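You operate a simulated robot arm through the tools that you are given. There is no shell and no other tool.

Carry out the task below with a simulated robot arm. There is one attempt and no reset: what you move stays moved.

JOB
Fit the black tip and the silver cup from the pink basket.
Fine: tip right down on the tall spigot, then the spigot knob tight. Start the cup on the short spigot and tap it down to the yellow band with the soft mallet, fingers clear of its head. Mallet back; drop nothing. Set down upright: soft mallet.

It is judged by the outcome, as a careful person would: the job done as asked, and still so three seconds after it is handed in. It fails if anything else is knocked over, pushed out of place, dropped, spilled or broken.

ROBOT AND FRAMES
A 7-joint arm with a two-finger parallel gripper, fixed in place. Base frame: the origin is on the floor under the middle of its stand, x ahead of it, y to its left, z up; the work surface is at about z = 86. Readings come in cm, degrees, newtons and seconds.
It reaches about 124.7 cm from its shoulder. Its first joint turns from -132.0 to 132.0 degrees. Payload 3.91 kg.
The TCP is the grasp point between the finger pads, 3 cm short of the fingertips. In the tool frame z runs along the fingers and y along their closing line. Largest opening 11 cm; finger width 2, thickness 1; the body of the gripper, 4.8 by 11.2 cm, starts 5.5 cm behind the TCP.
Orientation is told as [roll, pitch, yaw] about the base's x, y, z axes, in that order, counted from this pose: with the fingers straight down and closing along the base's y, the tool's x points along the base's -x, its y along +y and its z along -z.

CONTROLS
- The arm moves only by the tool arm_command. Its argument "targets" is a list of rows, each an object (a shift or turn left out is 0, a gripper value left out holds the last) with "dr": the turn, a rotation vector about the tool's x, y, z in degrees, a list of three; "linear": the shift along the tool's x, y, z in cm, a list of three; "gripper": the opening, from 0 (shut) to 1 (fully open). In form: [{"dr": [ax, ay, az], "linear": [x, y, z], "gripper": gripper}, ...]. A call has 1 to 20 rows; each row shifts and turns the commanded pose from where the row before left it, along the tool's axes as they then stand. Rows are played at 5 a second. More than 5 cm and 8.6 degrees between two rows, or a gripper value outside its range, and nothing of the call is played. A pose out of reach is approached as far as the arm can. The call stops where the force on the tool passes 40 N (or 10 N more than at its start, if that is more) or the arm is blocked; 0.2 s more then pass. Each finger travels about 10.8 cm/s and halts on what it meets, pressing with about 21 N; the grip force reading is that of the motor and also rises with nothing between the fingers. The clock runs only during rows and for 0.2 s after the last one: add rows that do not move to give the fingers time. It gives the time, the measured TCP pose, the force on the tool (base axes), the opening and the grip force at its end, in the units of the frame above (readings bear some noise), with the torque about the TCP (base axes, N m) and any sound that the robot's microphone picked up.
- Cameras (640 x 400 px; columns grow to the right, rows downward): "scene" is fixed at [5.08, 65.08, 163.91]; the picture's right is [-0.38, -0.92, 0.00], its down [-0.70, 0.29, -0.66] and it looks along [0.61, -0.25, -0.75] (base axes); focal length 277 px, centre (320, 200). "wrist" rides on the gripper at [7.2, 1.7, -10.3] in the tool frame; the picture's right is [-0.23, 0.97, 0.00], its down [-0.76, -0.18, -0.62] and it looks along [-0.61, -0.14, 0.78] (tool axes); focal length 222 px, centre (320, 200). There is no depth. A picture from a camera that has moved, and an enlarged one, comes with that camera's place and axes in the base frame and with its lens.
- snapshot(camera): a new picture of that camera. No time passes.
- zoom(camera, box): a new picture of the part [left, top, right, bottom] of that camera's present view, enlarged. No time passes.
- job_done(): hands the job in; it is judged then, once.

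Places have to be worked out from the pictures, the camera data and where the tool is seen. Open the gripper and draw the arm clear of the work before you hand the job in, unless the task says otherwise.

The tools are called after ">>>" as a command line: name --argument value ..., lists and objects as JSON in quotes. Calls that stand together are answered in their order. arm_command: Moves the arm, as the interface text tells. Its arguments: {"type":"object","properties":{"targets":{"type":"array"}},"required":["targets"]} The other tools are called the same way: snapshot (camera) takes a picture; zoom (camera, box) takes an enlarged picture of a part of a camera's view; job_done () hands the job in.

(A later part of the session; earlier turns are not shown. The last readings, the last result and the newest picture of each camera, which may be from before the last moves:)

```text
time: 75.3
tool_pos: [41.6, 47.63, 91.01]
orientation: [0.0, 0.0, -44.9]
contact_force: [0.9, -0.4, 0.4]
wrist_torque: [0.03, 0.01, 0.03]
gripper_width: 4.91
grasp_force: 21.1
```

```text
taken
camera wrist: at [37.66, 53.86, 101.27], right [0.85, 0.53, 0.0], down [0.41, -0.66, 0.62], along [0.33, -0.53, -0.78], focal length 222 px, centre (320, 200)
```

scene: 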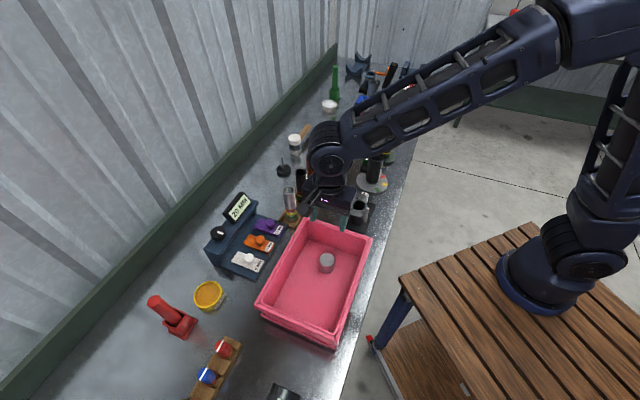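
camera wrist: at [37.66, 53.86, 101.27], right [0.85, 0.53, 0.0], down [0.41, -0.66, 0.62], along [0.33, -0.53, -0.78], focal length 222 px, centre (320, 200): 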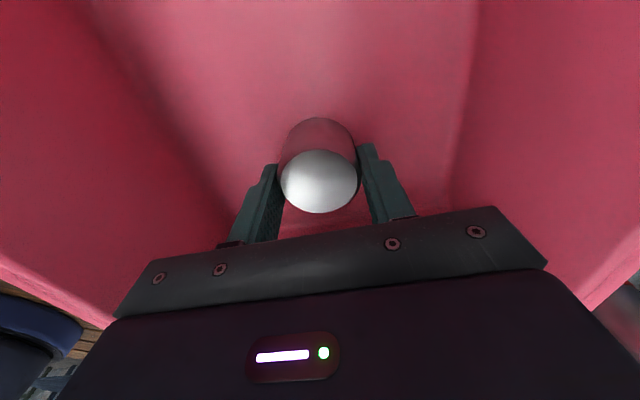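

The cup is gripped at 4.91 cm wide. Lifting it out straight up.

>>> arm_command --targets '[{"linear": [0, 0, -1]}, {"linear": [0, 0, -2]}, {"linear": [0, 0, -3]}, {"linear": [0, 0, -3]}, {"linear": [0, 0, -3]}, {"linear": [0, 0, -3]}, {"linear": [0, 0, -3]}, {"linear": [0, 0, -3]}, {}]'

>>> snapshot --camera "wrist"

>>> zoom --camera "scene" --box '[260, 160, 400, 300]'

```text
time: 77.3
tool_pos: [41.46, 47.94, 112.03]
orientation: [0.0, -0.1, -44.8]
contact_force: [-0.1, 0.3, -0.7]
wrist_torque: [-0.02, 0.02, -0.02]
gripper_width: 4.91
grasp_force: 21.4
```

```text
taken
camera wrist: at [37.64, 54.06, 122.29], right [0.85, 0.53, 0.0], down [0.41, -0.66, 0.62], along [0.33, -0.53, -0.78], focal length 222 px, centre (320, 200)
```

wrist: 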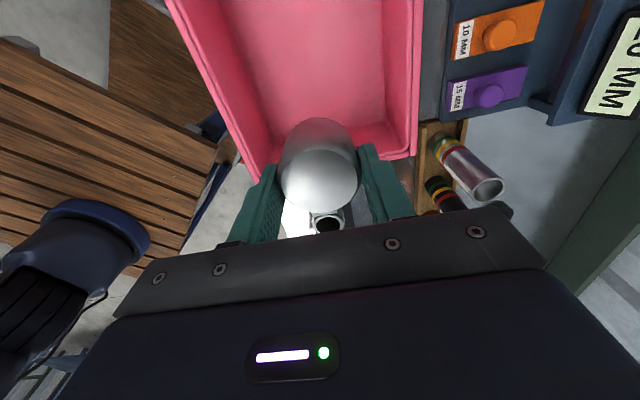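

```text
2.86 times, centred on (330, 230) of scene
camera zoom: at [5.08, 65.08, 163.91], right [-0.38, -0.92, 0.0], down [-0.7, 0.29, -0.66], along [0.61, -0.25, -0.75], focal length 792 px, centre (291, 114)
```

zoom: 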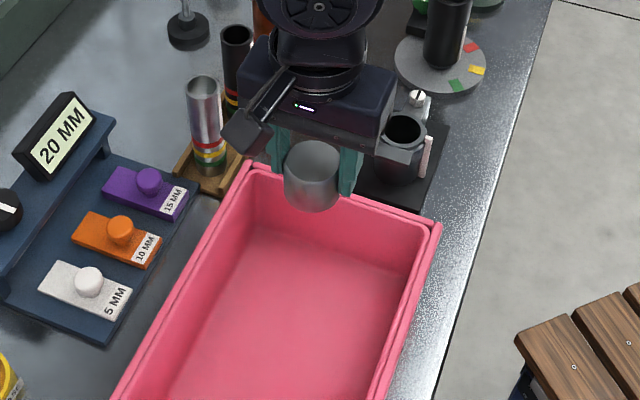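

The cup is out and held straight. I'll carry it high to a spot beside the short spigot and measure that from two sides.

>>> arm_command --targets '[{"linear": [-3.745, -1.08, 0]}, {"linear": [-3.745, -1.08, 0]}, {"linear": [-3.745, -1.08, 0]}, {"linear": [-3.745, -1.08, 0]}, {"linear": [-3.745, -1.08, 0]}, {"linear": [-3.745, -1.08, 0]}, {"linear": [-3.745, -1.08, 0]}, {"linear": [-3.745, -1.08, 0]}, {"linear": [-3.745, -1.08, 0]}, {"linear": [-3.745, -1.08, 0]}, {"linear": [-3.745, -1.08, 0]}, {"linear": [-3.745, -1.08, 0]}, {"linear": [-3.745, -1.08, 0]}, {"linear": [-3.745, -1.08, 0]}, {}, {}]'

>>> snapshot --camera "wrist"

>>> zoom --camera "wrist" --box '[350, 60, 470, 160]'

```text
time: 80.7
tool_pos: [68.19, -0.02, 111.87]
orientation: [0.0, 0.0, -44.8]
contact_force: [-0.1, 0.6, -0.4]
wrist_torque: [-0.01, -0.03, 0.01]
gripper_width: 4.92
grasp_force: 20.9
```

```text
taken
camera wrist: at [64.25, 6.19, 122.23], right [0.85, 0.53, 0.0], down [0.42, -0.66, 0.62], along [0.33, -0.53, -0.78], focal length 222 px, centre (320, 200)
```

wrist: 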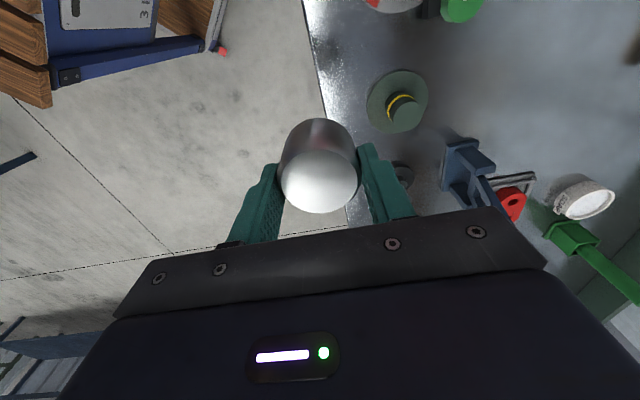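

```text
4.00 times, centred on (410, 110) of wrist
camera zoom: at [64.25, 6.19, 122.23], right [0.85, 0.53, 0.0], down [0.42, -0.66, 0.62], along [0.33, -0.53, -0.78], focal length 888 px, centre (-40, 560)
```

zoom: 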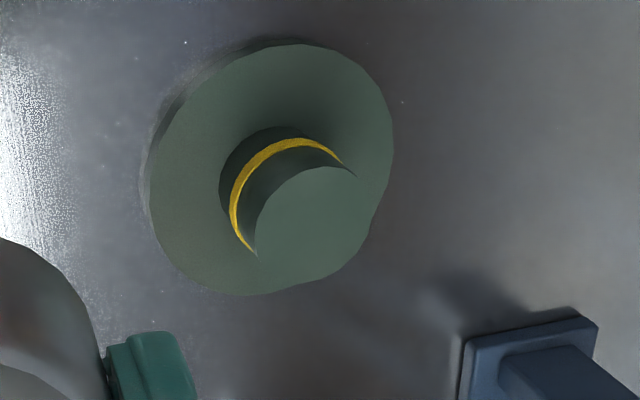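

One view gives the spigot at about (79.3,4.1), top z about 92.2. I'll take another view from the opposite side.

>>> arm_command --targets '[{"linear": [-0.86, 4.24, 0]}, {"linear": [-0.86, 4.24, 0]}, {"linear": [-0.86, 4.24, 0]}, {"linear": [-0.86, 4.24, 0]}, {"linear": [-0.86, 4.24, 0]}, {}, {}]'

>>> snapshot --camera "wrist"

>>> zoom --camera "wrist" --box '[180, 60, 300, 160]'

```text
time: 82.3
tool_pos: [86.28, 12.03, 112.22]
orientation: [0.1, 0.0, -44.7]
contact_force: [-1.0, 0.0, -0.9]
wrist_torque: [-0.01, 0.0, 0.0]
gripper_width: 4.93
grasp_force: 21.2
```

```text
taken
camera wrist: at [82.39, 18.25, 122.49], right [0.85, 0.53, 0.0], down [0.41, -0.66, 0.62], along [0.33, -0.53, -0.78], focal length 222 px, centre (320, 200)
```

wrist: 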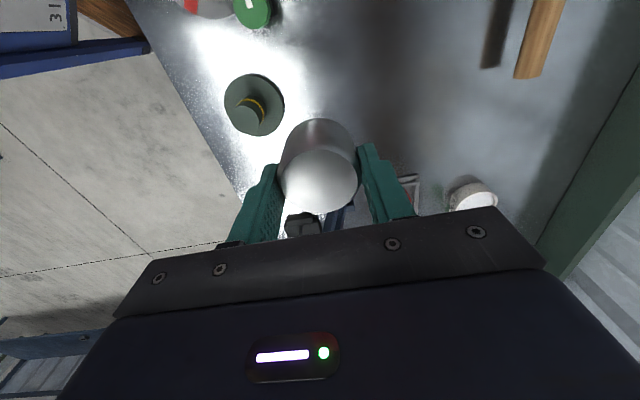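

```text
4.00 times, centred on (240, 110) of wrist
camera zoom: at [82.39, 18.25, 122.49], right [0.85, 0.53, 0.0], down [0.41, -0.66, 0.62], along [0.33, -0.53, -0.78], focal length 888 px, centre (640, 560)
```

zoom: 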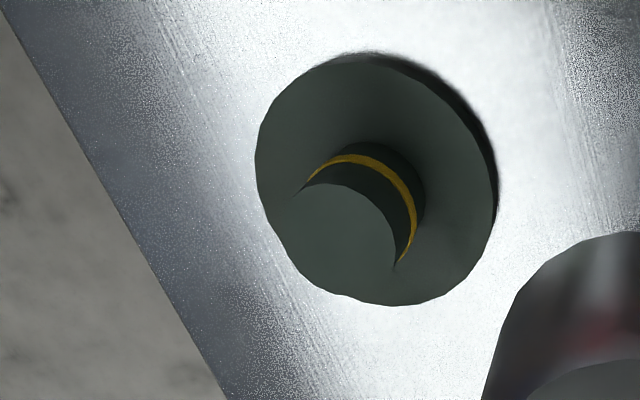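

The top's outline blends with the base here, so I'll zoom tighter.

>>> zoom --camera "wrist" --box '[225, 85, 285, 135]'

>>> zoom --camera "scene" --box '[370, 135, 402, 170]'

```text
8.00 times, centred on (255, 110) of wrist
camera zoom: at [82.39, 18.25, 122.49], right [0.85, 0.53, 0.0], down [0.41, -0.66, 0.62], along [0.33, -0.53, -0.78], focal length 1777 px, centre (840, 920)
```

zoom: 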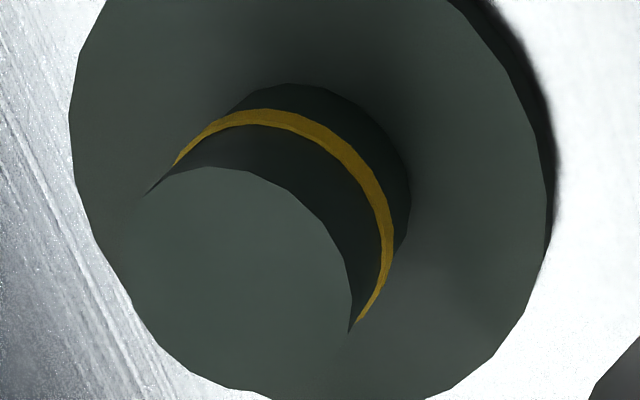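

```text
11.43 times, centred on (386, 152) of scene
camera zoom: at [5.08, 65.08, 163.91], right [-0.38, -0.92, 0.0], down [-0.7, 0.29, -0.66], along [0.61, -0.25, -0.75], focal length 3168 px, centre (-434, 743)
```

zoom: 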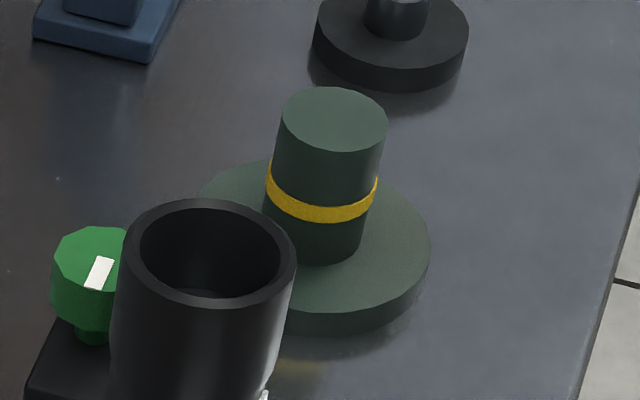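

The two views agree on the spigot at about (79.1,4.3), top z about 92.8. I'll move over it and hover with the cup's mouth roughly 2 cm above.

>>> arm_command --targets '[{"linear": [-0.173, -3.51, 0]}, {"linear": [-0.173, -3.51, 0]}, {"linear": [-0.173, -3.5, 0]}, {"linear": [0, 0, 3]}, {"linear": [0, 0, 3]}, {"linear": [0, 0, 3]}, {"linear": [0, 0, 3]}, {"linear": [0, 0, 1]}, {}, {}]'

>>> snapshot --camera "wrist"

>>> zoom --camera "wrist" --box '[260, 70, 380, 170]'

>>> zoom --camera "scene" --box '[365, 120, 415, 170]'

```text
time: 84.5
tool_pos: [79.05, 4.28, 99.04]
orientation: [0.0, 0.0, -44.8]
contact_force: [0.0, 0.3, -0.7]
wrist_torque: [-0.01, -0.03, 0.02]
gripper_width: 4.93
grasp_force: 21.3
```

```text
taken
camera wrist: at [75.15, 10.4, 109.3], right [0.85, 0.53, 0.0], down [0.41, -0.66, 0.62], along [0.33, -0.53, -0.78], focal length 222 px, centre (320, 200)
```

wrist: 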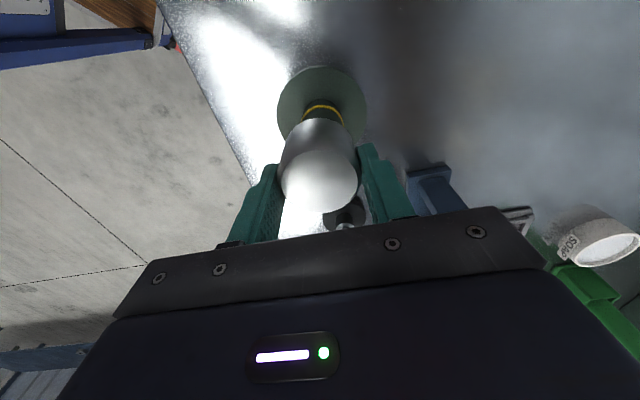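

```text
4.00 times, centred on (320, 120) of wrist
camera zoom: at [75.15, 10.4, 109.3], right [0.85, 0.53, 0.0], down [0.41, -0.66, 0.62], along [0.33, -0.53, -0.78], focal length 888 px, centre (320, 520)
```

zoom: 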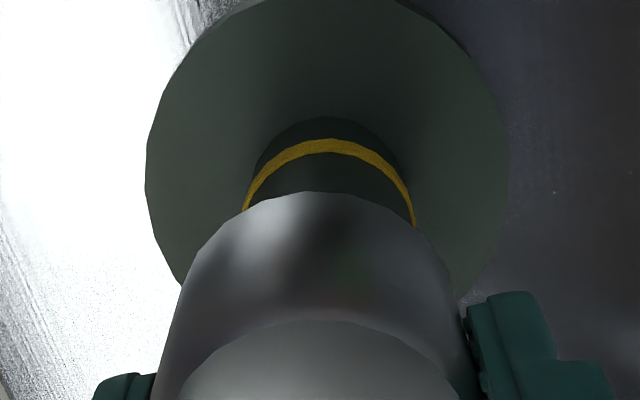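

```text
8.00 times, centred on (390, 145) of scene
camera zoom: at [5.08, 65.08, 163.91], right [-0.38, -0.92, 0.0], down [-0.7, 0.29, -0.66], along [0.61, -0.25, -0.75], focal length 2217 px, centre (-240, 640)
```

zoom: 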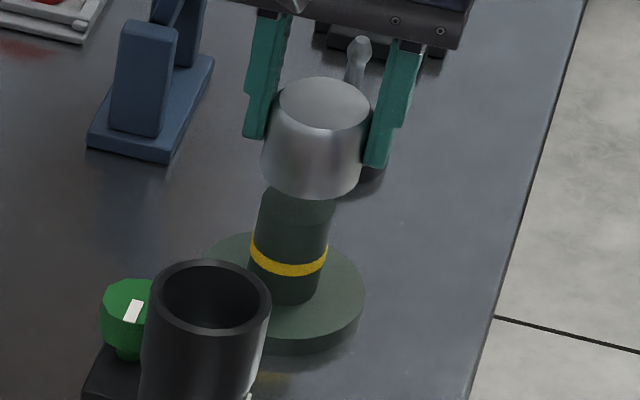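

The spigot sits about 0.2 cm toward tool +y in both views. I'll correct that and lower gently until the cup meets the spigot top.

>>> arm_command --targets '[{"linear": [0, 0.2, 0]}, {"linear": [0, 0, 0.7]}, {"linear": [0, 0, 0.7]}, {"linear": [0, 0, 0.4]}, {"linear": [0, 0, 0.3]}, {}]'

>>> zoom --camera "scene" --box '[365, 120, 415, 170]'

>>> zoom --camera "wrist" --box '[260, 70, 380, 170]'

```text
time: 85.9
tool_pos: [79.21, 4.28, 96.84]
orientation: [0.0, -0.1, -44.8]
contact_force: [0.3, -0.7, -0.3]
wrist_torque: [-0.03, 0.03, -0.01]
gripper_width: 4.92
grasp_force: 21.2
```

```text
8.00 times, centred on (390, 145) of scene
camera zoom: at [5.08, 65.08, 163.91], right [-0.38, -0.92, 0.0], down [-0.7, 0.29, -0.66], along [0.61, -0.25, -0.75], focal length 2217 px, centre (-240, 640)
```

zoom: 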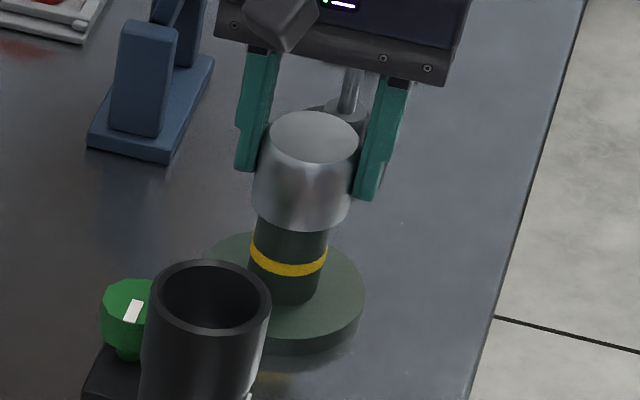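

```text
4.00 times, centred on (320, 120) of wrist
camera zoom: at [75.28, 10.46, 107.22], right [0.85, 0.53, 0.0], down [0.41, -0.66, 0.62], along [0.33, -0.53, -0.78], focal length 888 px, centre (320, 520)
```

zoom: 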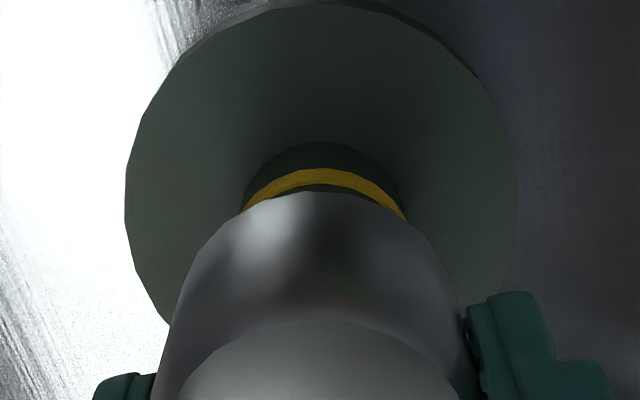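

Both views now show the cup well aligned, with no contact yet. Lowering in small steps.

>>> arm_command --targets '[{"linear": [0, 0, 0.3]}, {"linear": [0, 0, 0.3]}, {}]'

>>> arm_command --targets '[{"linear": [0, 0, 0.25]}, {"linear": [0, 0, 0.25]}, {}]'

```text
time: 86.7
tool_pos: [79.13, 4.25, 96.29]
orientation: [0.0, 0.0, -44.8]
contact_force: [-0.4, -0.1, 0.0]
wrist_torque: [0.0, 0.0, -0.01]
gripper_width: 4.92
grasp_force: 20.6
```

```text
time: 87.5
tool_pos: [79.29, 4.18, 95.86]
orientation: [-0.1, 0.0, -44.8]
contact_force: [-1.2, -1.4, 3.7]
wrist_torque: [-0.03, 0.11, 0.03]
gripper_width: 4.94
grasp_force: 21.2
```

First light contact: 4 N up, and only about 1.8 N lateral. I'll continue carefully.

>>> arm_command --targets '[{"linear": [0, -0.05, 0]}, {"linear": [0, 0, 0.2]}, {"linear": [0, 0, 0.2]}, {}]'

>>> zoom --camera "scene" --box '[365, 120, 415, 170]'

```text
time: 88.5
tool_pos: [79.2, 4.0, 95.43]
orientation: [0.1, -0.1, -44.9]
contact_force: [4.4, -2.2, 16.0]
wrist_torque: [0.01, -0.19, -0.06]
gripper_width: 4.92
grasp_force: 20.6
```

```text
8.00 times, centred on (390, 145) of scene
camera zoom: at [5.08, 65.08, 163.91], right [-0.38, -0.92, 0.0], down [-0.7, 0.29, -0.66], along [0.61, -0.25, -0.75], focal length 2217 px, centre (-240, 640)
```

zoom: 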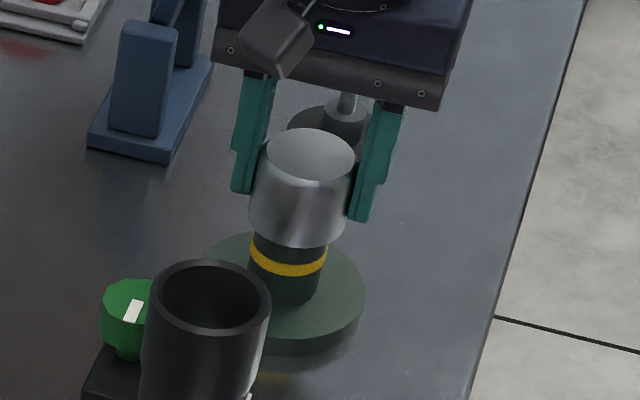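

16 N of resistance and the rim is now about 0.5 cm below the spigot top, so the cup has started and needs tapping. I'll check closely that it sits square before letting go.

>>> zoom --camera "scene" --box '[376, 130, 404, 162]'

>>> zoom --camera "wrist" --box '[260, 80, 380, 220]'

```text
12.50 times, centred on (390, 146) of scene
camera zoom: at [5.08, 65.08, 163.91], right [-0.38, -0.92, 0.0], down [-0.7, 0.29, -0.66], along [0.61, -0.25, -0.75], focal length 3464 px, centre (-555, 875)
```

zoom: 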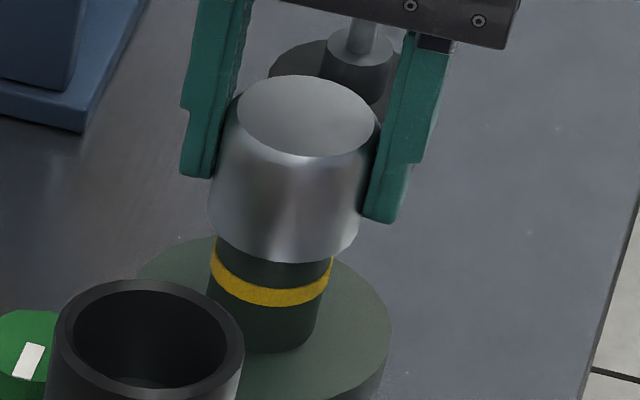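

```text
2.86 times, centred on (320, 150) of wrist
camera zoom: at [75.32, 10.37, 105.76], right [0.85, 0.53, 0.0], down [0.41, -0.66, 0.62], along [0.33, -0.53, -0.78], focal length 635 px, centre (320, 343)
```

zoom: 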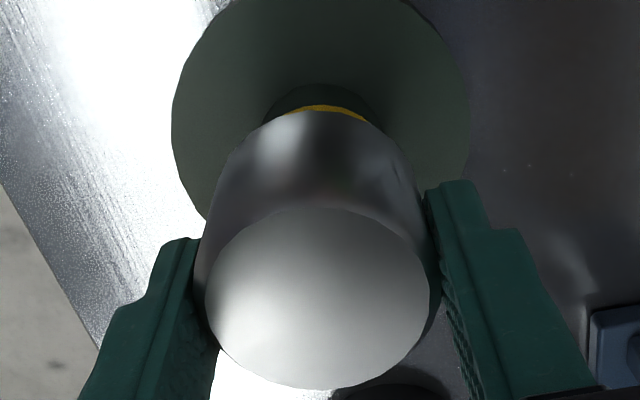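

The cup looks square, started about 0.6 cm, with about 1.5 cm to go to the band. I'll open the fingers, rise straight up, and check that it stays.

>>> arm_command --targets '[{"gripper": 0.5}, {"gripper": 0.65}, {}, {"linear": [0, 0, -1]}, {"linear": [0, 0, -3]}, {"linear": [0, 0, -4]}, {"linear": [0, 0, -4]}, {"linear": [0, 0, -4]}, {}]'

>>> zoom --camera "scene" --box '[376, 130, 404, 162]'

>>> snapshot --camera "wrist"

>>> zoom --camera "wrist" --box '[260, 60, 380, 160]'

```text
time: 90.5
tool_pos: [79.03, 4.11, 111.41]
orientation: [0.1, 0.0, -44.8]
contact_force: [0.0, 0.3, -0.4]
wrist_torque: [-0.01, 0.02, 0.02]
gripper_width: 7.17
grasp_force: 0.2
```

```text
12.50 times, centred on (390, 146) of scene
camera zoom: at [5.08, 65.08, 163.91], right [-0.38, -0.92, 0.0], down [-0.7, 0.29, -0.66], along [0.61, -0.25, -0.75], focal length 3464 px, centre (-555, 875)
```

zoom: 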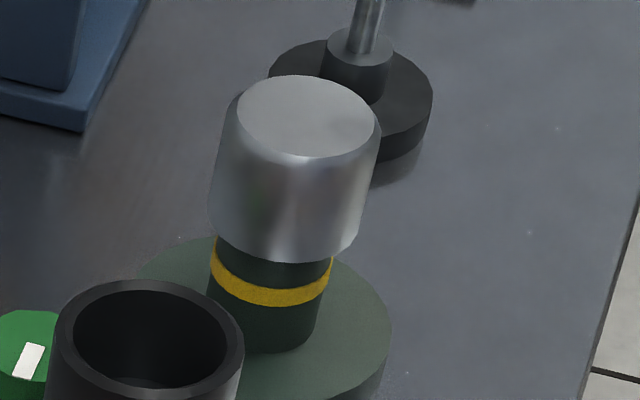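

```text
taken
camera wrist: at [75.2, 10.42, 121.75], right [0.85, 0.53, 0.0], down [0.41, -0.66, 0.62], along [0.33, -0.53, -0.78], focal length 222 px, centre (320, 200)
```

wrist: 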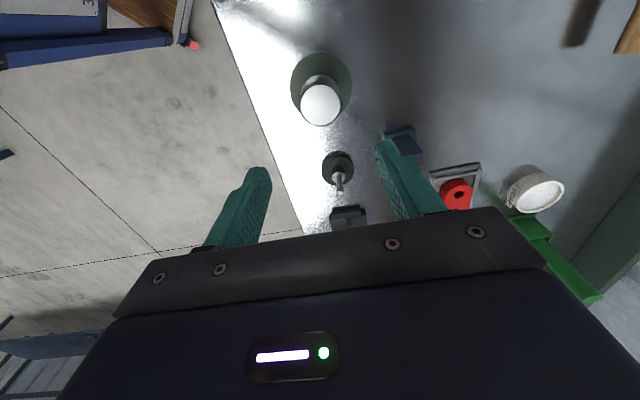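

```text
4.00 times, centred on (320, 110) of wrist
camera zoom: at [75.2, 10.42, 121.75], right [0.85, 0.53, 0.0], down [0.41, -0.66, 0.62], along [0.33, -0.53, -0.78], focal length 888 px, centre (320, 560)
```

zoom: 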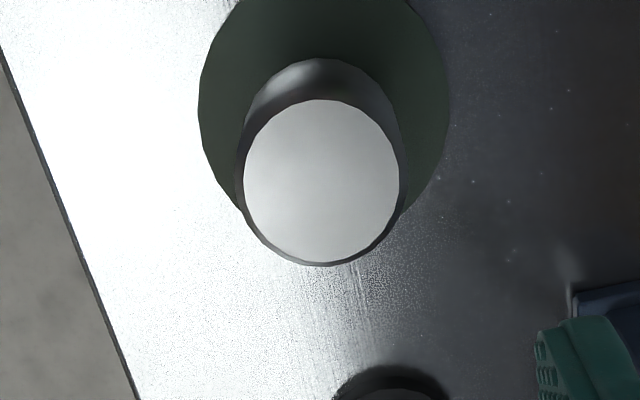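

The cup stays straight on the spigot, top z about 95.3. Now for the mallet: I'll fly high to above its handle.

>>> arm_command --targets '[{"linear": [0.5, 3.73, 0]}, {"linear": [0.5, 3.73, 0]}, {"linear": [0.5, 3.73, 0]}, {"linear": [0.5, 3.73, 0]}, {"linear": [0.5, 3.73, 0]}, {"linear": [0.5, 3.73, 0]}, {"linear": [0.5, 3.73, 0]}, {"linear": [0.5, 3.73, 0]}, {"linear": [0.5, 3.73, 0]}, {"linear": [0.5, 3.73, 0]}, {"dr": [0, 0, -2.6]}, {}]'

>>> snapshot --camera "wrist"

>>> zoom --camera "wrist" --box '[240, 0, 400, 160]'

>>> snapshot --camera "scene"

```text
time: 93.1
tool_pos: [101.92, 34.14, 111.38]
orientation: [0.0, 0.0, -42.1]
contact_force: [-0.3, 0.3, 0.8]
wrist_torque: [0.01, -0.01, 0.02]
gripper_width: 7.18
grasp_force: 0.0
```

```text
taken
camera wrist: at [97.74, 40.21, 121.69], right [0.82, 0.57, 0.0], down [0.44, -0.64, 0.62], along [0.35, -0.51, -0.78], focal length 222 px, centre (320, 200)
```

wrist: 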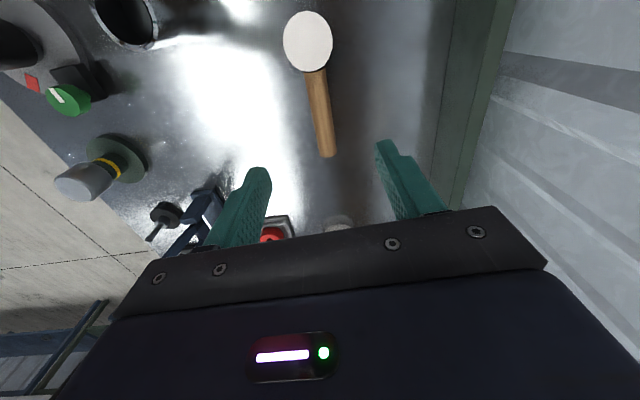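

```text
2.50 times, centred on (320, 80) of wrist
camera zoom: at [97.74, 40.21, 121.69], right [0.82, 0.57, 0.0], down [0.44, -0.64, 0.62], along [0.35, -0.51, -0.78], focal length 555 px, centre (320, 500)
```

zoom: 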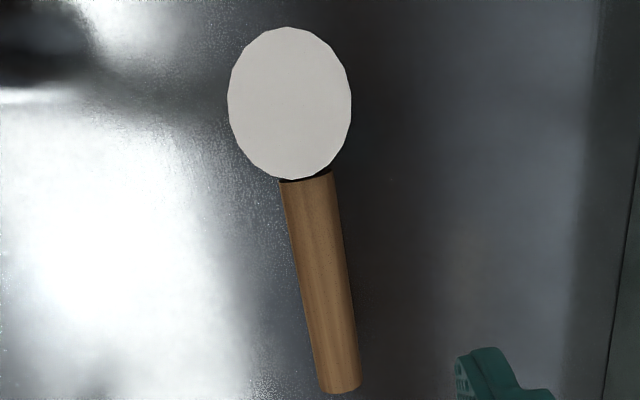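

```text
taken
```

scene: 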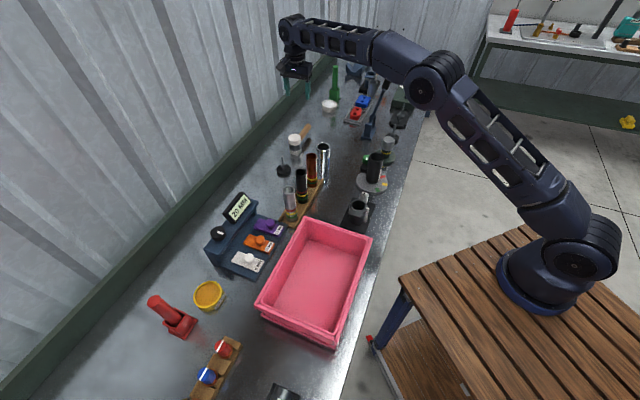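

The handle runs at -45° from the head at (97.6,38.3) to its end at (108,27.8), about 2.4 cm thick. I'll align the yaw to -45°, centre the fingers on the handle about 6.5 cm from the head centre, and descend partway.

>>> arm_command --targets '[{"dr": [0, 0, 2.9]}, {"linear": [-0.5, -0.18, 0], "gripper": 0.5}, {"linear": [0, 0, 3.5]}, {"linear": [0, 0, 3.5]}, {"linear": [0, 0, 3.5]}, {"linear": [0, 0, 3]}, {}]'

>>> snapshot --camera "wrist"

>>> zoom --camera "wrist" --box '[240, 60, 400, 220]'

>>> zoom --camera "scene" --box '[270, 80, 350, 170]'

```text
time: 94.7
tool_pos: [102.08, 33.69, 98.08]
orientation: [0.0, 0.0, -45.2]
contact_force: [-0.3, 0.3, -0.2]
wrist_torque: [0.03, 0.02, 0.02]
gripper_width: 5.5
grasp_force: 0.1
```

```text
taken
camera wrist: at [98.28, 39.96, 108.32], right [0.85, 0.53, 0.0], down [0.41, -0.66, 0.62], along [0.33, -0.53, -0.78], focal length 222 px, centre (320, 200)
```

wrist: 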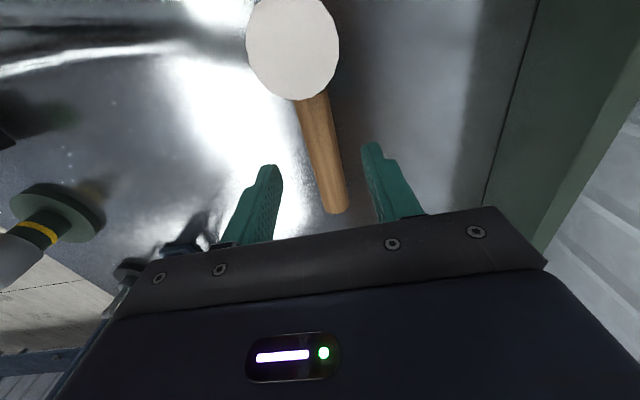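

```text
2.50 times, centred on (320, 140) of wrist
camera zoom: at [98.28, 39.96, 108.32], right [0.85, 0.53, 0.0], down [0.41, -0.66, 0.62], along [0.33, -0.53, -0.78], focal length 555 px, centre (320, 350)
```

zoom: 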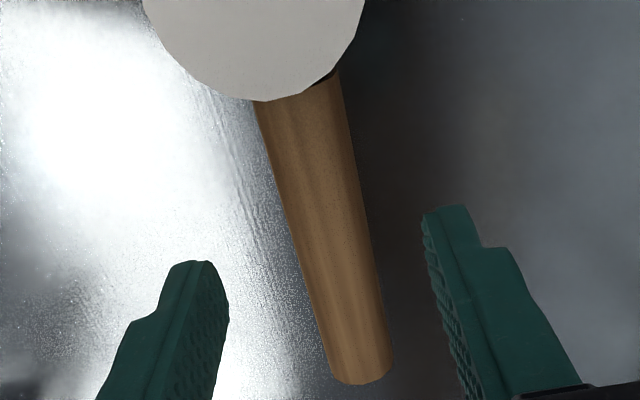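

```text
4.44 times, centred on (310, 125) of scene
camera zoom: at [5.08, 65.08, 163.91], right [-0.38, -0.92, 0.0], down [-0.7, 0.29, -0.66], along [0.61, -0.25, -0.75], focal length 1232 px, centre (364, 533)
```

zoom: 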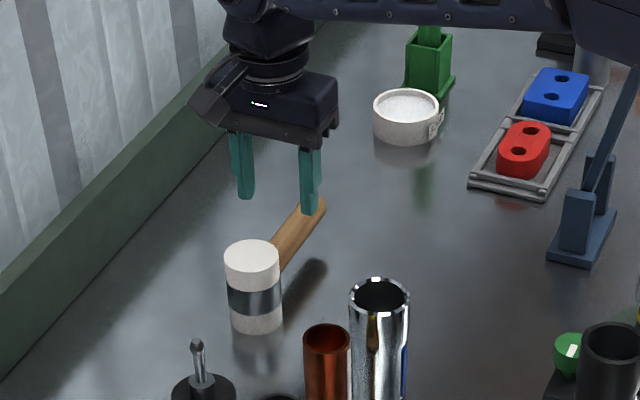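

The handle is centred and parallel to the tool. I'll descend to z about 90 and close on it.

>>> arm_command --targets '[{"linear": [0, -0.05, 2.5]}, {"linear": [0, 0, 2.5]}, {"linear": [0, 0, 1.6]}, {"linear": [0, 0, 1.2]}, {}]'

>>> zoom --camera "scene" --box '[270, 80, 350, 170]'

>>> snapshot --camera "wrist"

```text
time: 95.9
tool_pos: [102.07, 33.74, 90.09]
orientation: [0.0, 0.0, -45.1]
contact_force: [-1.2, -0.8, 0.1]
wrist_torque: [0.01, 0.02, -0.02]
gripper_width: 5.5
grasp_force: 0.1
```

```text
4.44 times, centred on (310, 125) of scene
camera zoom: at [5.08, 65.08, 163.91], right [-0.38, -0.92, 0.0], down [-0.7, 0.29, -0.66], along [0.61, -0.25, -0.75], focal length 1232 px, centre (364, 533)
```

zoom: 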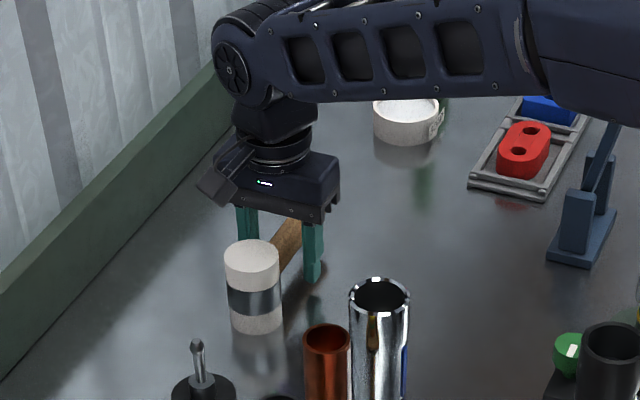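

```text
taken
camera wrist: at [98.24, 39.96, 100.42], right [0.85, 0.53, 0.0], down [0.41, -0.66, 0.62], along [0.33, -0.53, -0.78], focal length 222 px, centre (320, 200)
```

wrist: 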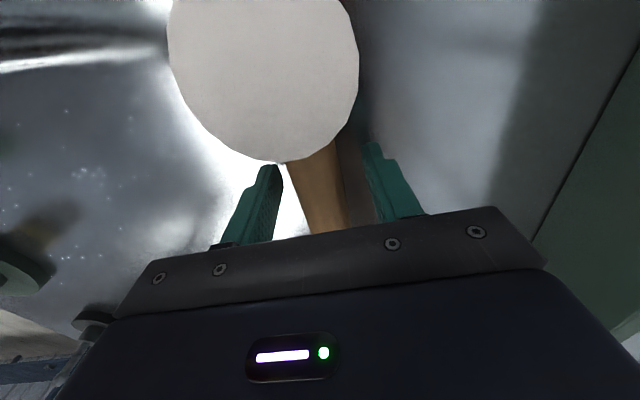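

The fingers straddle the handle, well clear of the head. Closing on it.

>>> arm_command --targets '[{"gripper": 0.4}, {"gripper": 0.3}, {"gripper": 0.2}, {"gripper": 0.1}, {}, {}]'

>>> snapshot --camera "wrist"

>>> zoom --camera "scene" --box '[270, 80, 350, 170]'

```text
time: 97.3
tool_pos: [102.09, 33.53, 90.21]
orientation: [0.0, -0.1, -45.1]
contact_force: [-1.1, -1.0, 0.6]
wrist_torque: [-0.02, -0.06, 0.08]
gripper_width: 2.75
grasp_force: 20.8
```

```text
taken
camera wrist: at [98.24, 39.96, 100.42], right [0.85, 0.53, 0.0], down [0.41, -0.66, 0.62], along [0.33, -0.53, -0.78], focal length 222 px, centre (320, 200)
```

wrist: 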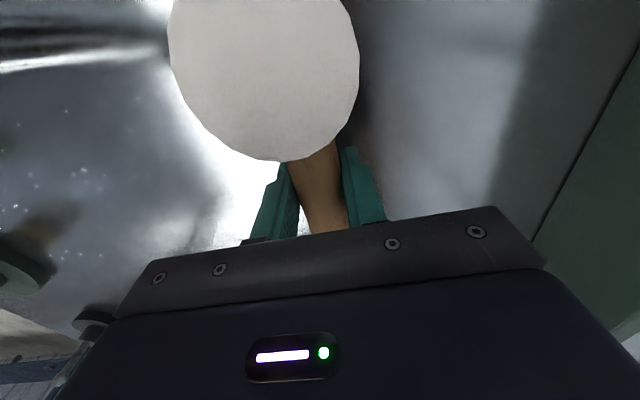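

```text
4.44 times, centred on (310, 125) of scene
camera zoom: at [5.08, 65.08, 163.91], right [-0.38, -0.92, 0.0], down [-0.7, 0.29, -0.66], along [0.61, -0.25, -0.75], focal length 1232 px, centre (364, 533)
```

zoom: 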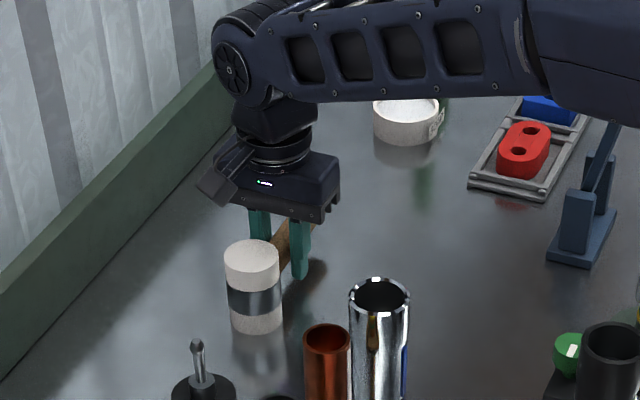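

The handle is gripped, 2.75 cm. I'll lift just slightly first to gauge the weight and any droop.

>>> arm_command --targets '[{"linear": [0, 0, -0.4]}, {"linear": [0, 0, -0.6]}, {}, {}]'

>>> snapshot --camera "wrist"

>>> zoom --camera "scene" --box '[270, 80, 350, 170]'

```text
time: 98.3
tool_pos: [102.14, 33.71, 90.99]
orientation: [0.0, -0.1, -45.1]
contact_force: [0.3, 0.2, -3.1]
wrist_torque: [-0.14, -0.15, -0.01]
gripper_width: 2.75
grasp_force: 21.1
```

```text
taken
camera wrist: at [98.22, 39.94, 101.36], right [0.85, 0.53, 0.0], down [0.41, -0.66, 0.62], along [0.33, -0.53, -0.78], focal length 222 px, centre (320, 200)
```

wrist: 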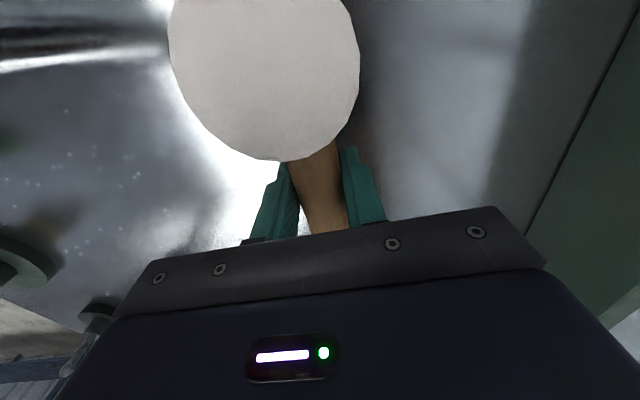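

```text
4.44 times, centred on (310, 125) of scene
camera zoom: at [5.08, 65.08, 163.91], right [-0.38, -0.92, 0.0], down [-0.7, 0.29, -0.66], along [0.61, -0.25, -0.75], focal length 1232 px, centre (364, 533)
```

zoom: 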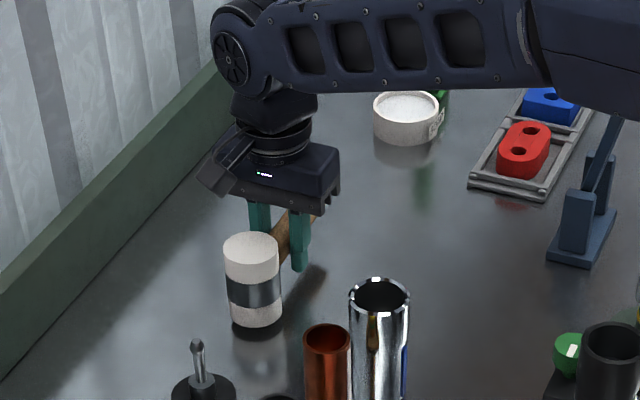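

It weighs about 0.35 kg with no droop. I'll lift it fully and carry it to above the cup at gentle speed.

>>> arm_command --targets '[{"linear": [0, 0, -1.5]}, {"linear": [0, 0, -2.5]}, {"linear": [0, 0, -3]}, {"linear": [0, 0, -3]}, {"linear": [0, 0, -3]}, {"linear": [0, 0, -3]}, {"linear": [0, 0, -3]}, {"linear": [0, 0, -2]}, {}]'

>>> arm_command --targets '[{"linear": [-0.5, -1.55, 0]}, {"linear": [-0.92, -3.095, 0]}, {"linear": [-0.92, -3.095, 0]}, {"linear": [-0.92, -3.095, 0]}, {"linear": [-0.92, -3.095, 0]}, {"linear": [-0.92, -3.095, 0]}, {"linear": [-0.92, -3.095, 0]}, {"linear": [-0.92, -3.095, 0]}, {"linear": [-0.92, -3.095, 0]}, {"linear": [-0.92, -3.095, 0]}, {"linear": [-0.92, -3.095, 0]}, {"linear": [-0.92, -3.095, 0]}, {"linear": [-0.46, -1.55, 0]}, {}, {}]'

>>> snapshot --camera "wrist"

>>> snapshot --camera "scene"

```text
time: 100.3
tool_pos: [102.22, 33.95, 112.16]
orientation: [0.1, 0.0, -45.1]
contact_force: [-0.1, 0.0, -3.3]
wrist_torque: [-0.12, -0.15, 0.02]
gripper_width: 2.78
grasp_force: 21.1
```

```text
time: 103.5
tool_pos: [83.47, -0.43, 112.1]
orientation: [0.0, -0.1, -45.1]
contact_force: [-0.8, -0.4, -3.2]
wrist_torque: [-0.12, -0.1, 0.03]
gripper_width: 2.73
grasp_force: 20.9
```

```text
taken
camera wrist: at [79.63, 5.81, 122.43], right [0.85, 0.53, 0.0], down [0.41, -0.66, 0.62], along [0.33, -0.53, -0.78], focal length 222 px, centre (320, 200)
```

wrist: 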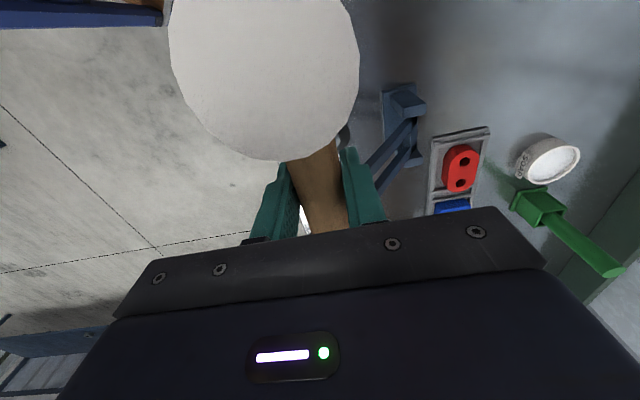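

```text
taken
```

scene: 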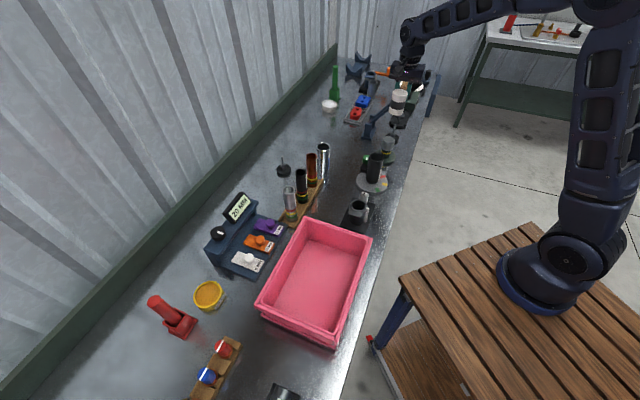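

The mallet is over the cup area and the lever beyond it is well clear of the gripper. I'll descend to about 2 cm above the cup and check the alignment in the scene view.

>>> arm_command --targets '[{"linear": [0, 0, 2]}, {"linear": [0, 0, 2.5]}, {"linear": [0, 0, 2.5]}, {"linear": [0, 0, 2]}, {"linear": [0, 0, 1]}, {}, {}]'

>>> zoom --camera "scene" --box '[360, 100, 430, 170]'

>>> snapshot --camera "wrist"

```text
time: 105.1
tool_pos: [83.48, -0.39, 102.07]
orientation: [0.2, 0.0, -45.2]
contact_force: [-0.5, -0.5, -3.8]
wrist_torque: [-0.08, -0.11, 0.02]
gripper_width: 2.73
grasp_force: 20.7
```

```text
5.71 times, centred on (395, 135) of scene
camera zoom: at [5.08, 65.08, 163.91], right [-0.38, -0.92, 0.0], down [-0.7, 0.29, -0.66], along [0.61, -0.25, -0.75], focal length 1584 px, centre (-109, 571)
```

zoom: 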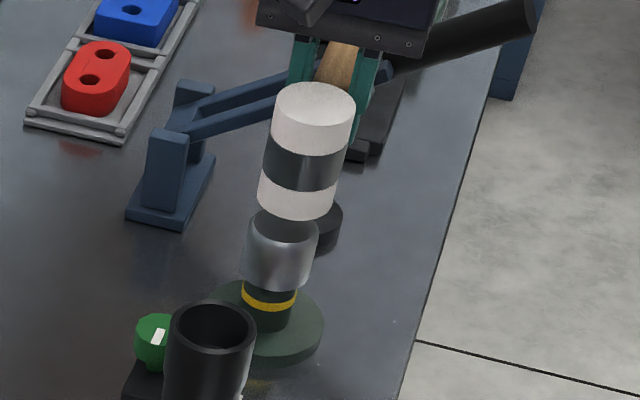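

```text
taken
camera wrist: at [79.62, 5.83, 112.34], right [0.85, 0.53, 0.0], down [0.41, -0.66, 0.62], along [0.33, -0.53, -0.78], focal length 222 px, centre (320, 200)
```

wrist: 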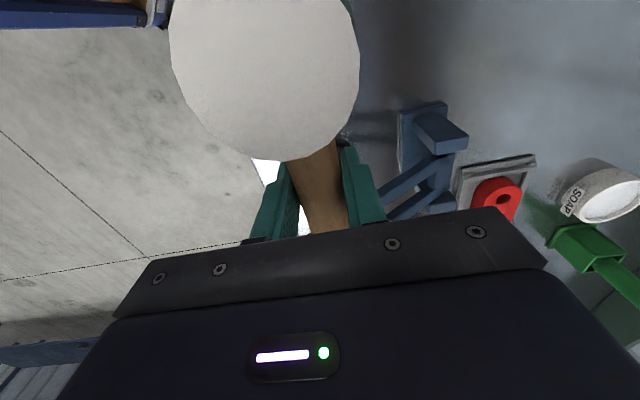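

The lever on the blue stand used to stand nearly upright, and in this view it's lying over to the right behind my gripper. I must have brushed it on the way. I'll look closely before moving at all.

>>> zoom --camera "scene" --box '[365, 90, 440, 140]'

>>> zoom --camera "wrist" --box '[330, 80, 480, 230]'

>>> snapshot --camera "scene"

```text
8.00 times, centred on (402, 115) of scene
camera zoom: at [5.08, 65.08, 163.91], right [-0.38, -0.92, 0.0], down [-0.7, 0.29, -0.66], along [0.61, -0.25, -0.75], focal length 2217 px, centre (-340, 880)
```

zoom: 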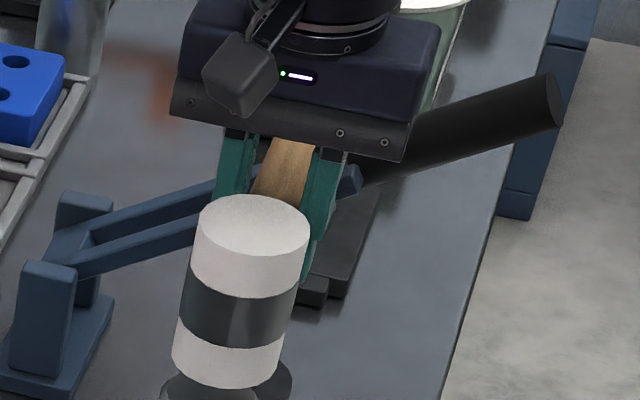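

```text
2.67 times, centred on (405, 155) of wrist
camera zoom: at [79.62, 5.83, 112.34], right [0.85, 0.53, 0.0], down [0.41, -0.66, 0.62], along [0.33, -0.53, -0.78], focal length 592 px, centre (93, 320)
```

zoom: 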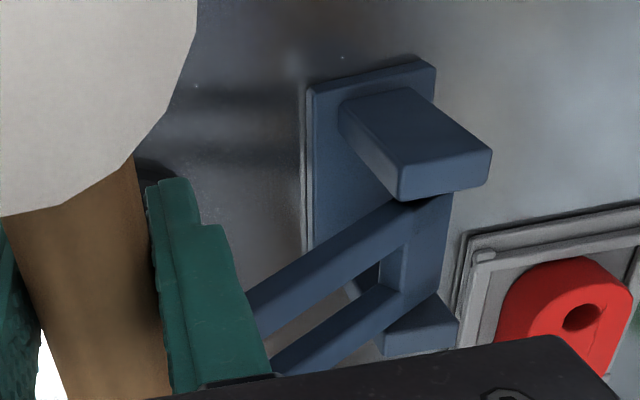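

```text
taken
```

scene: 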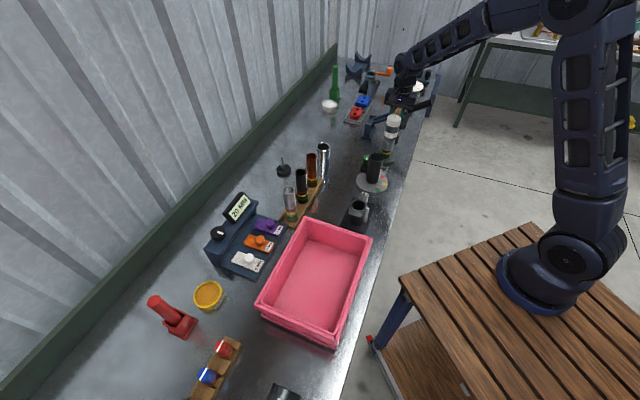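

The mallet handle's tail swept the hinged lever over as I flew in; it's now at about 20° elevation right under the tail. I'll lift straight up, away from it, and see whether it springs back or stays.

>>> arm_command --targets '[{"linear": [0, 0, -1]}, {"linear": [0, 0, -2]}, {"linear": [0, 0, -2.5]}, {"linear": [0, 0, -2.5]}, {"linear": [0, 0, -2]}, {}]'

>>> zoom --camera "scene" --box '[350, 50, 450, 140]'

>>> snapshot --camera "wrist"

```text
time: 106.5
tool_pos: [83.58, -0.48, 111.97]
orientation: [0.0, 0.0, -45.1]
contact_force: [1.1, 0.1, -3.0]
wrist_torque: [-0.14, -0.1, 0.02]
gripper_width: 2.77
grasp_force: 20.9
```

```text
4.44 times, centred on (400, 95) of scene
camera zoom: at [5.08, 65.08, 163.91], right [-0.38, -0.92, 0.0], down [-0.7, 0.29, -0.66], along [0.61, -0.25, -0.75], focal length 1232 px, centre (-36, 667)
```

zoom: 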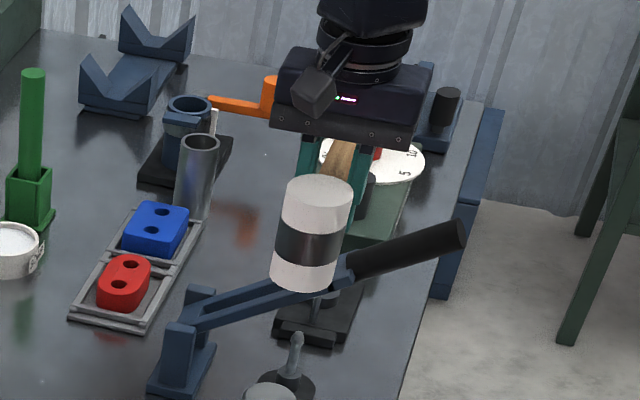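

```text
taken
camera wrist: at [79.72, 5.78, 122.33], right [0.85, 0.53, 0.0], down [0.41, -0.66, 0.62], along [0.33, -0.53, -0.78], focal length 222 px, centre (320, 200)
```

wrist: 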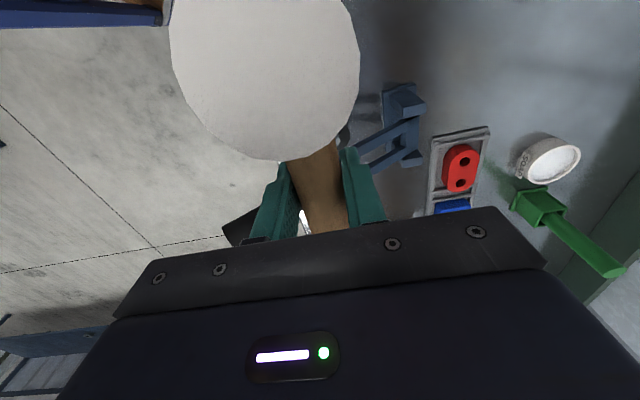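

The lever stayed down and didn't spring back, so I'll have to raise it again afterwards. To keep away from it I'll tap with the handle pointing toward the table front. I'll move off toward -x at height and swing the tool 90°.

>>> arm_command --targets '[{"linear": [1.605, -1.56, 0]}, {"linear": [1.605, -1.56, 0]}, {"linear": [1.605, -1.56, 0]}, {"linear": [1.605, -1.56, 0]}, {}]'

>>> arm_command --targets '[{"dr": [0, 0, 6]}, {"dr": [0, 0, 6]}, {"dr": [0, 0, 6]}, {"dr": [0, 0, 6]}, {"dr": [0, 0, 6]}, {"dr": [0, 0, 6]}, {"dr": [0, 0, 6]}, {"dr": [0, 0, 6]}, {"dr": [0, 0, 6]}, {"dr": [0, 0, 6]}, {"dr": [0, 0, 6]}, {"dr": [0, 0, 6]}, {"dr": [0, 0, 6]}, {"dr": [0, 0, 6]}, {"dr": [0, 0, 6]}, {}]'

>>> snapshot --camera "wrist"

>>> snapshot --camera "scene"

```text
time: 107.7
tool_pos: [74.6, -0.07, 112.11]
orientation: [0.1, 0.0, -45.1]
contact_force: [-0.2, -0.9, -3.8]
wrist_torque: [-0.13, -0.1, 0.03]
gripper_width: 2.74
grasp_force: 21.2
```

```text
time: 111.1
tool_pos: [74.6, -0.27, 112.11]
orientation: [0.1, 0.0, -135.2]
contact_force: [0.1, -0.3, -4.0]
wrist_torque: [-0.11, 0.12, -0.01]
gripper_width: 2.75
grasp_force: 21.5
```

```text
taken
camera wrist: at [80.98, 3.52, 122.44], right [0.53, -0.85, 0.0], down [-0.67, -0.41, 0.62], along [-0.53, -0.33, -0.78], focal length 222 px, centre (320, 200)
```

wrist: 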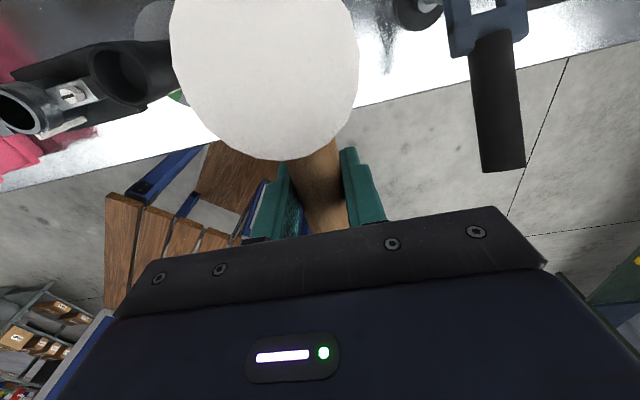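

```text
taken
```

scene: 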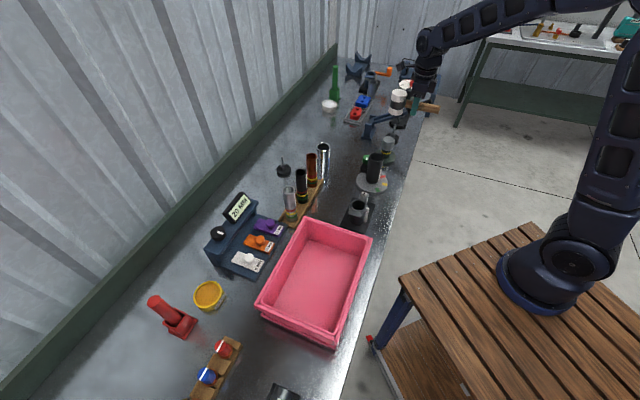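

The rotation went fine and the lever stays at least 7 cm clear of this approach. I'll descend to just above the cup and check.

>>> arm_command --targets '[{"linear": [0, 0, 2]}, {"linear": [0, 0, 2.5]}, {"linear": [0, 0, 2.5]}, {"linear": [0, 0, 2]}, {"linear": [0, 0, 1.3]}, {}, {}]'

>>> zoom --camera "scene" --box '[360, 100, 430, 170]'

>>> snapshot --camera "wrist"

```text
time: 112.7
tool_pos: [74.62, -0.21, 101.7]
orientation: [0.0, 0.0, -135.1]
contact_force: [0.7, 0.0, -3.3]
wrist_torque: [-0.13, 0.11, -0.01]
gripper_width: 2.74
grasp_force: 21.0
```

```text
5.71 times, centred on (395, 135) of scene
camera zoom: at [5.08, 65.08, 163.91], right [-0.38, -0.92, 0.0], down [-0.7, 0.29, -0.66], along [0.61, -0.25, -0.75], focal length 1584 px, centre (-109, 571)
```

zoom: 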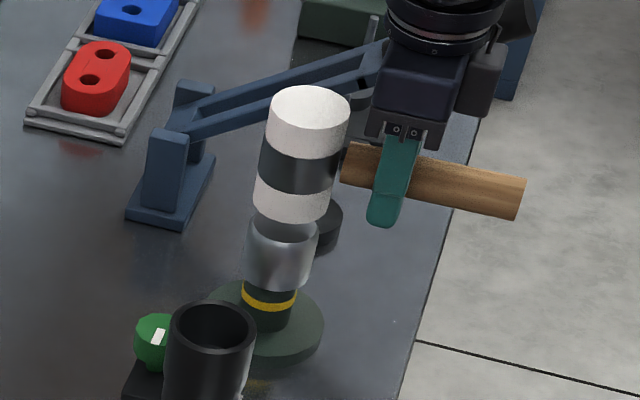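

```text
taken
camera wrist: at [81.05, 3.61, 112.06], right [0.53, -0.85, 0.0], down [-0.67, -0.41, 0.62], along [-0.53, -0.33, -0.78], focal length 222 px, centre (320, 200)
```

wrist: 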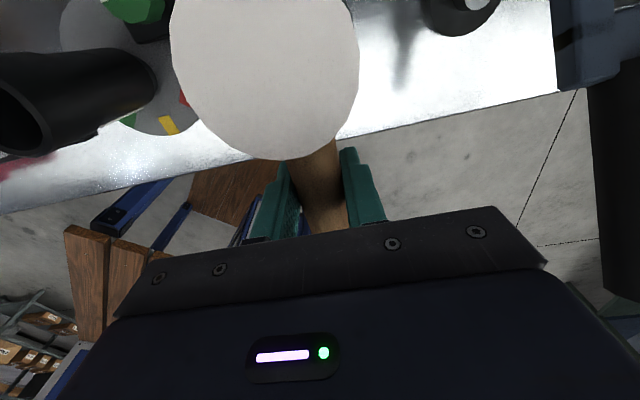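

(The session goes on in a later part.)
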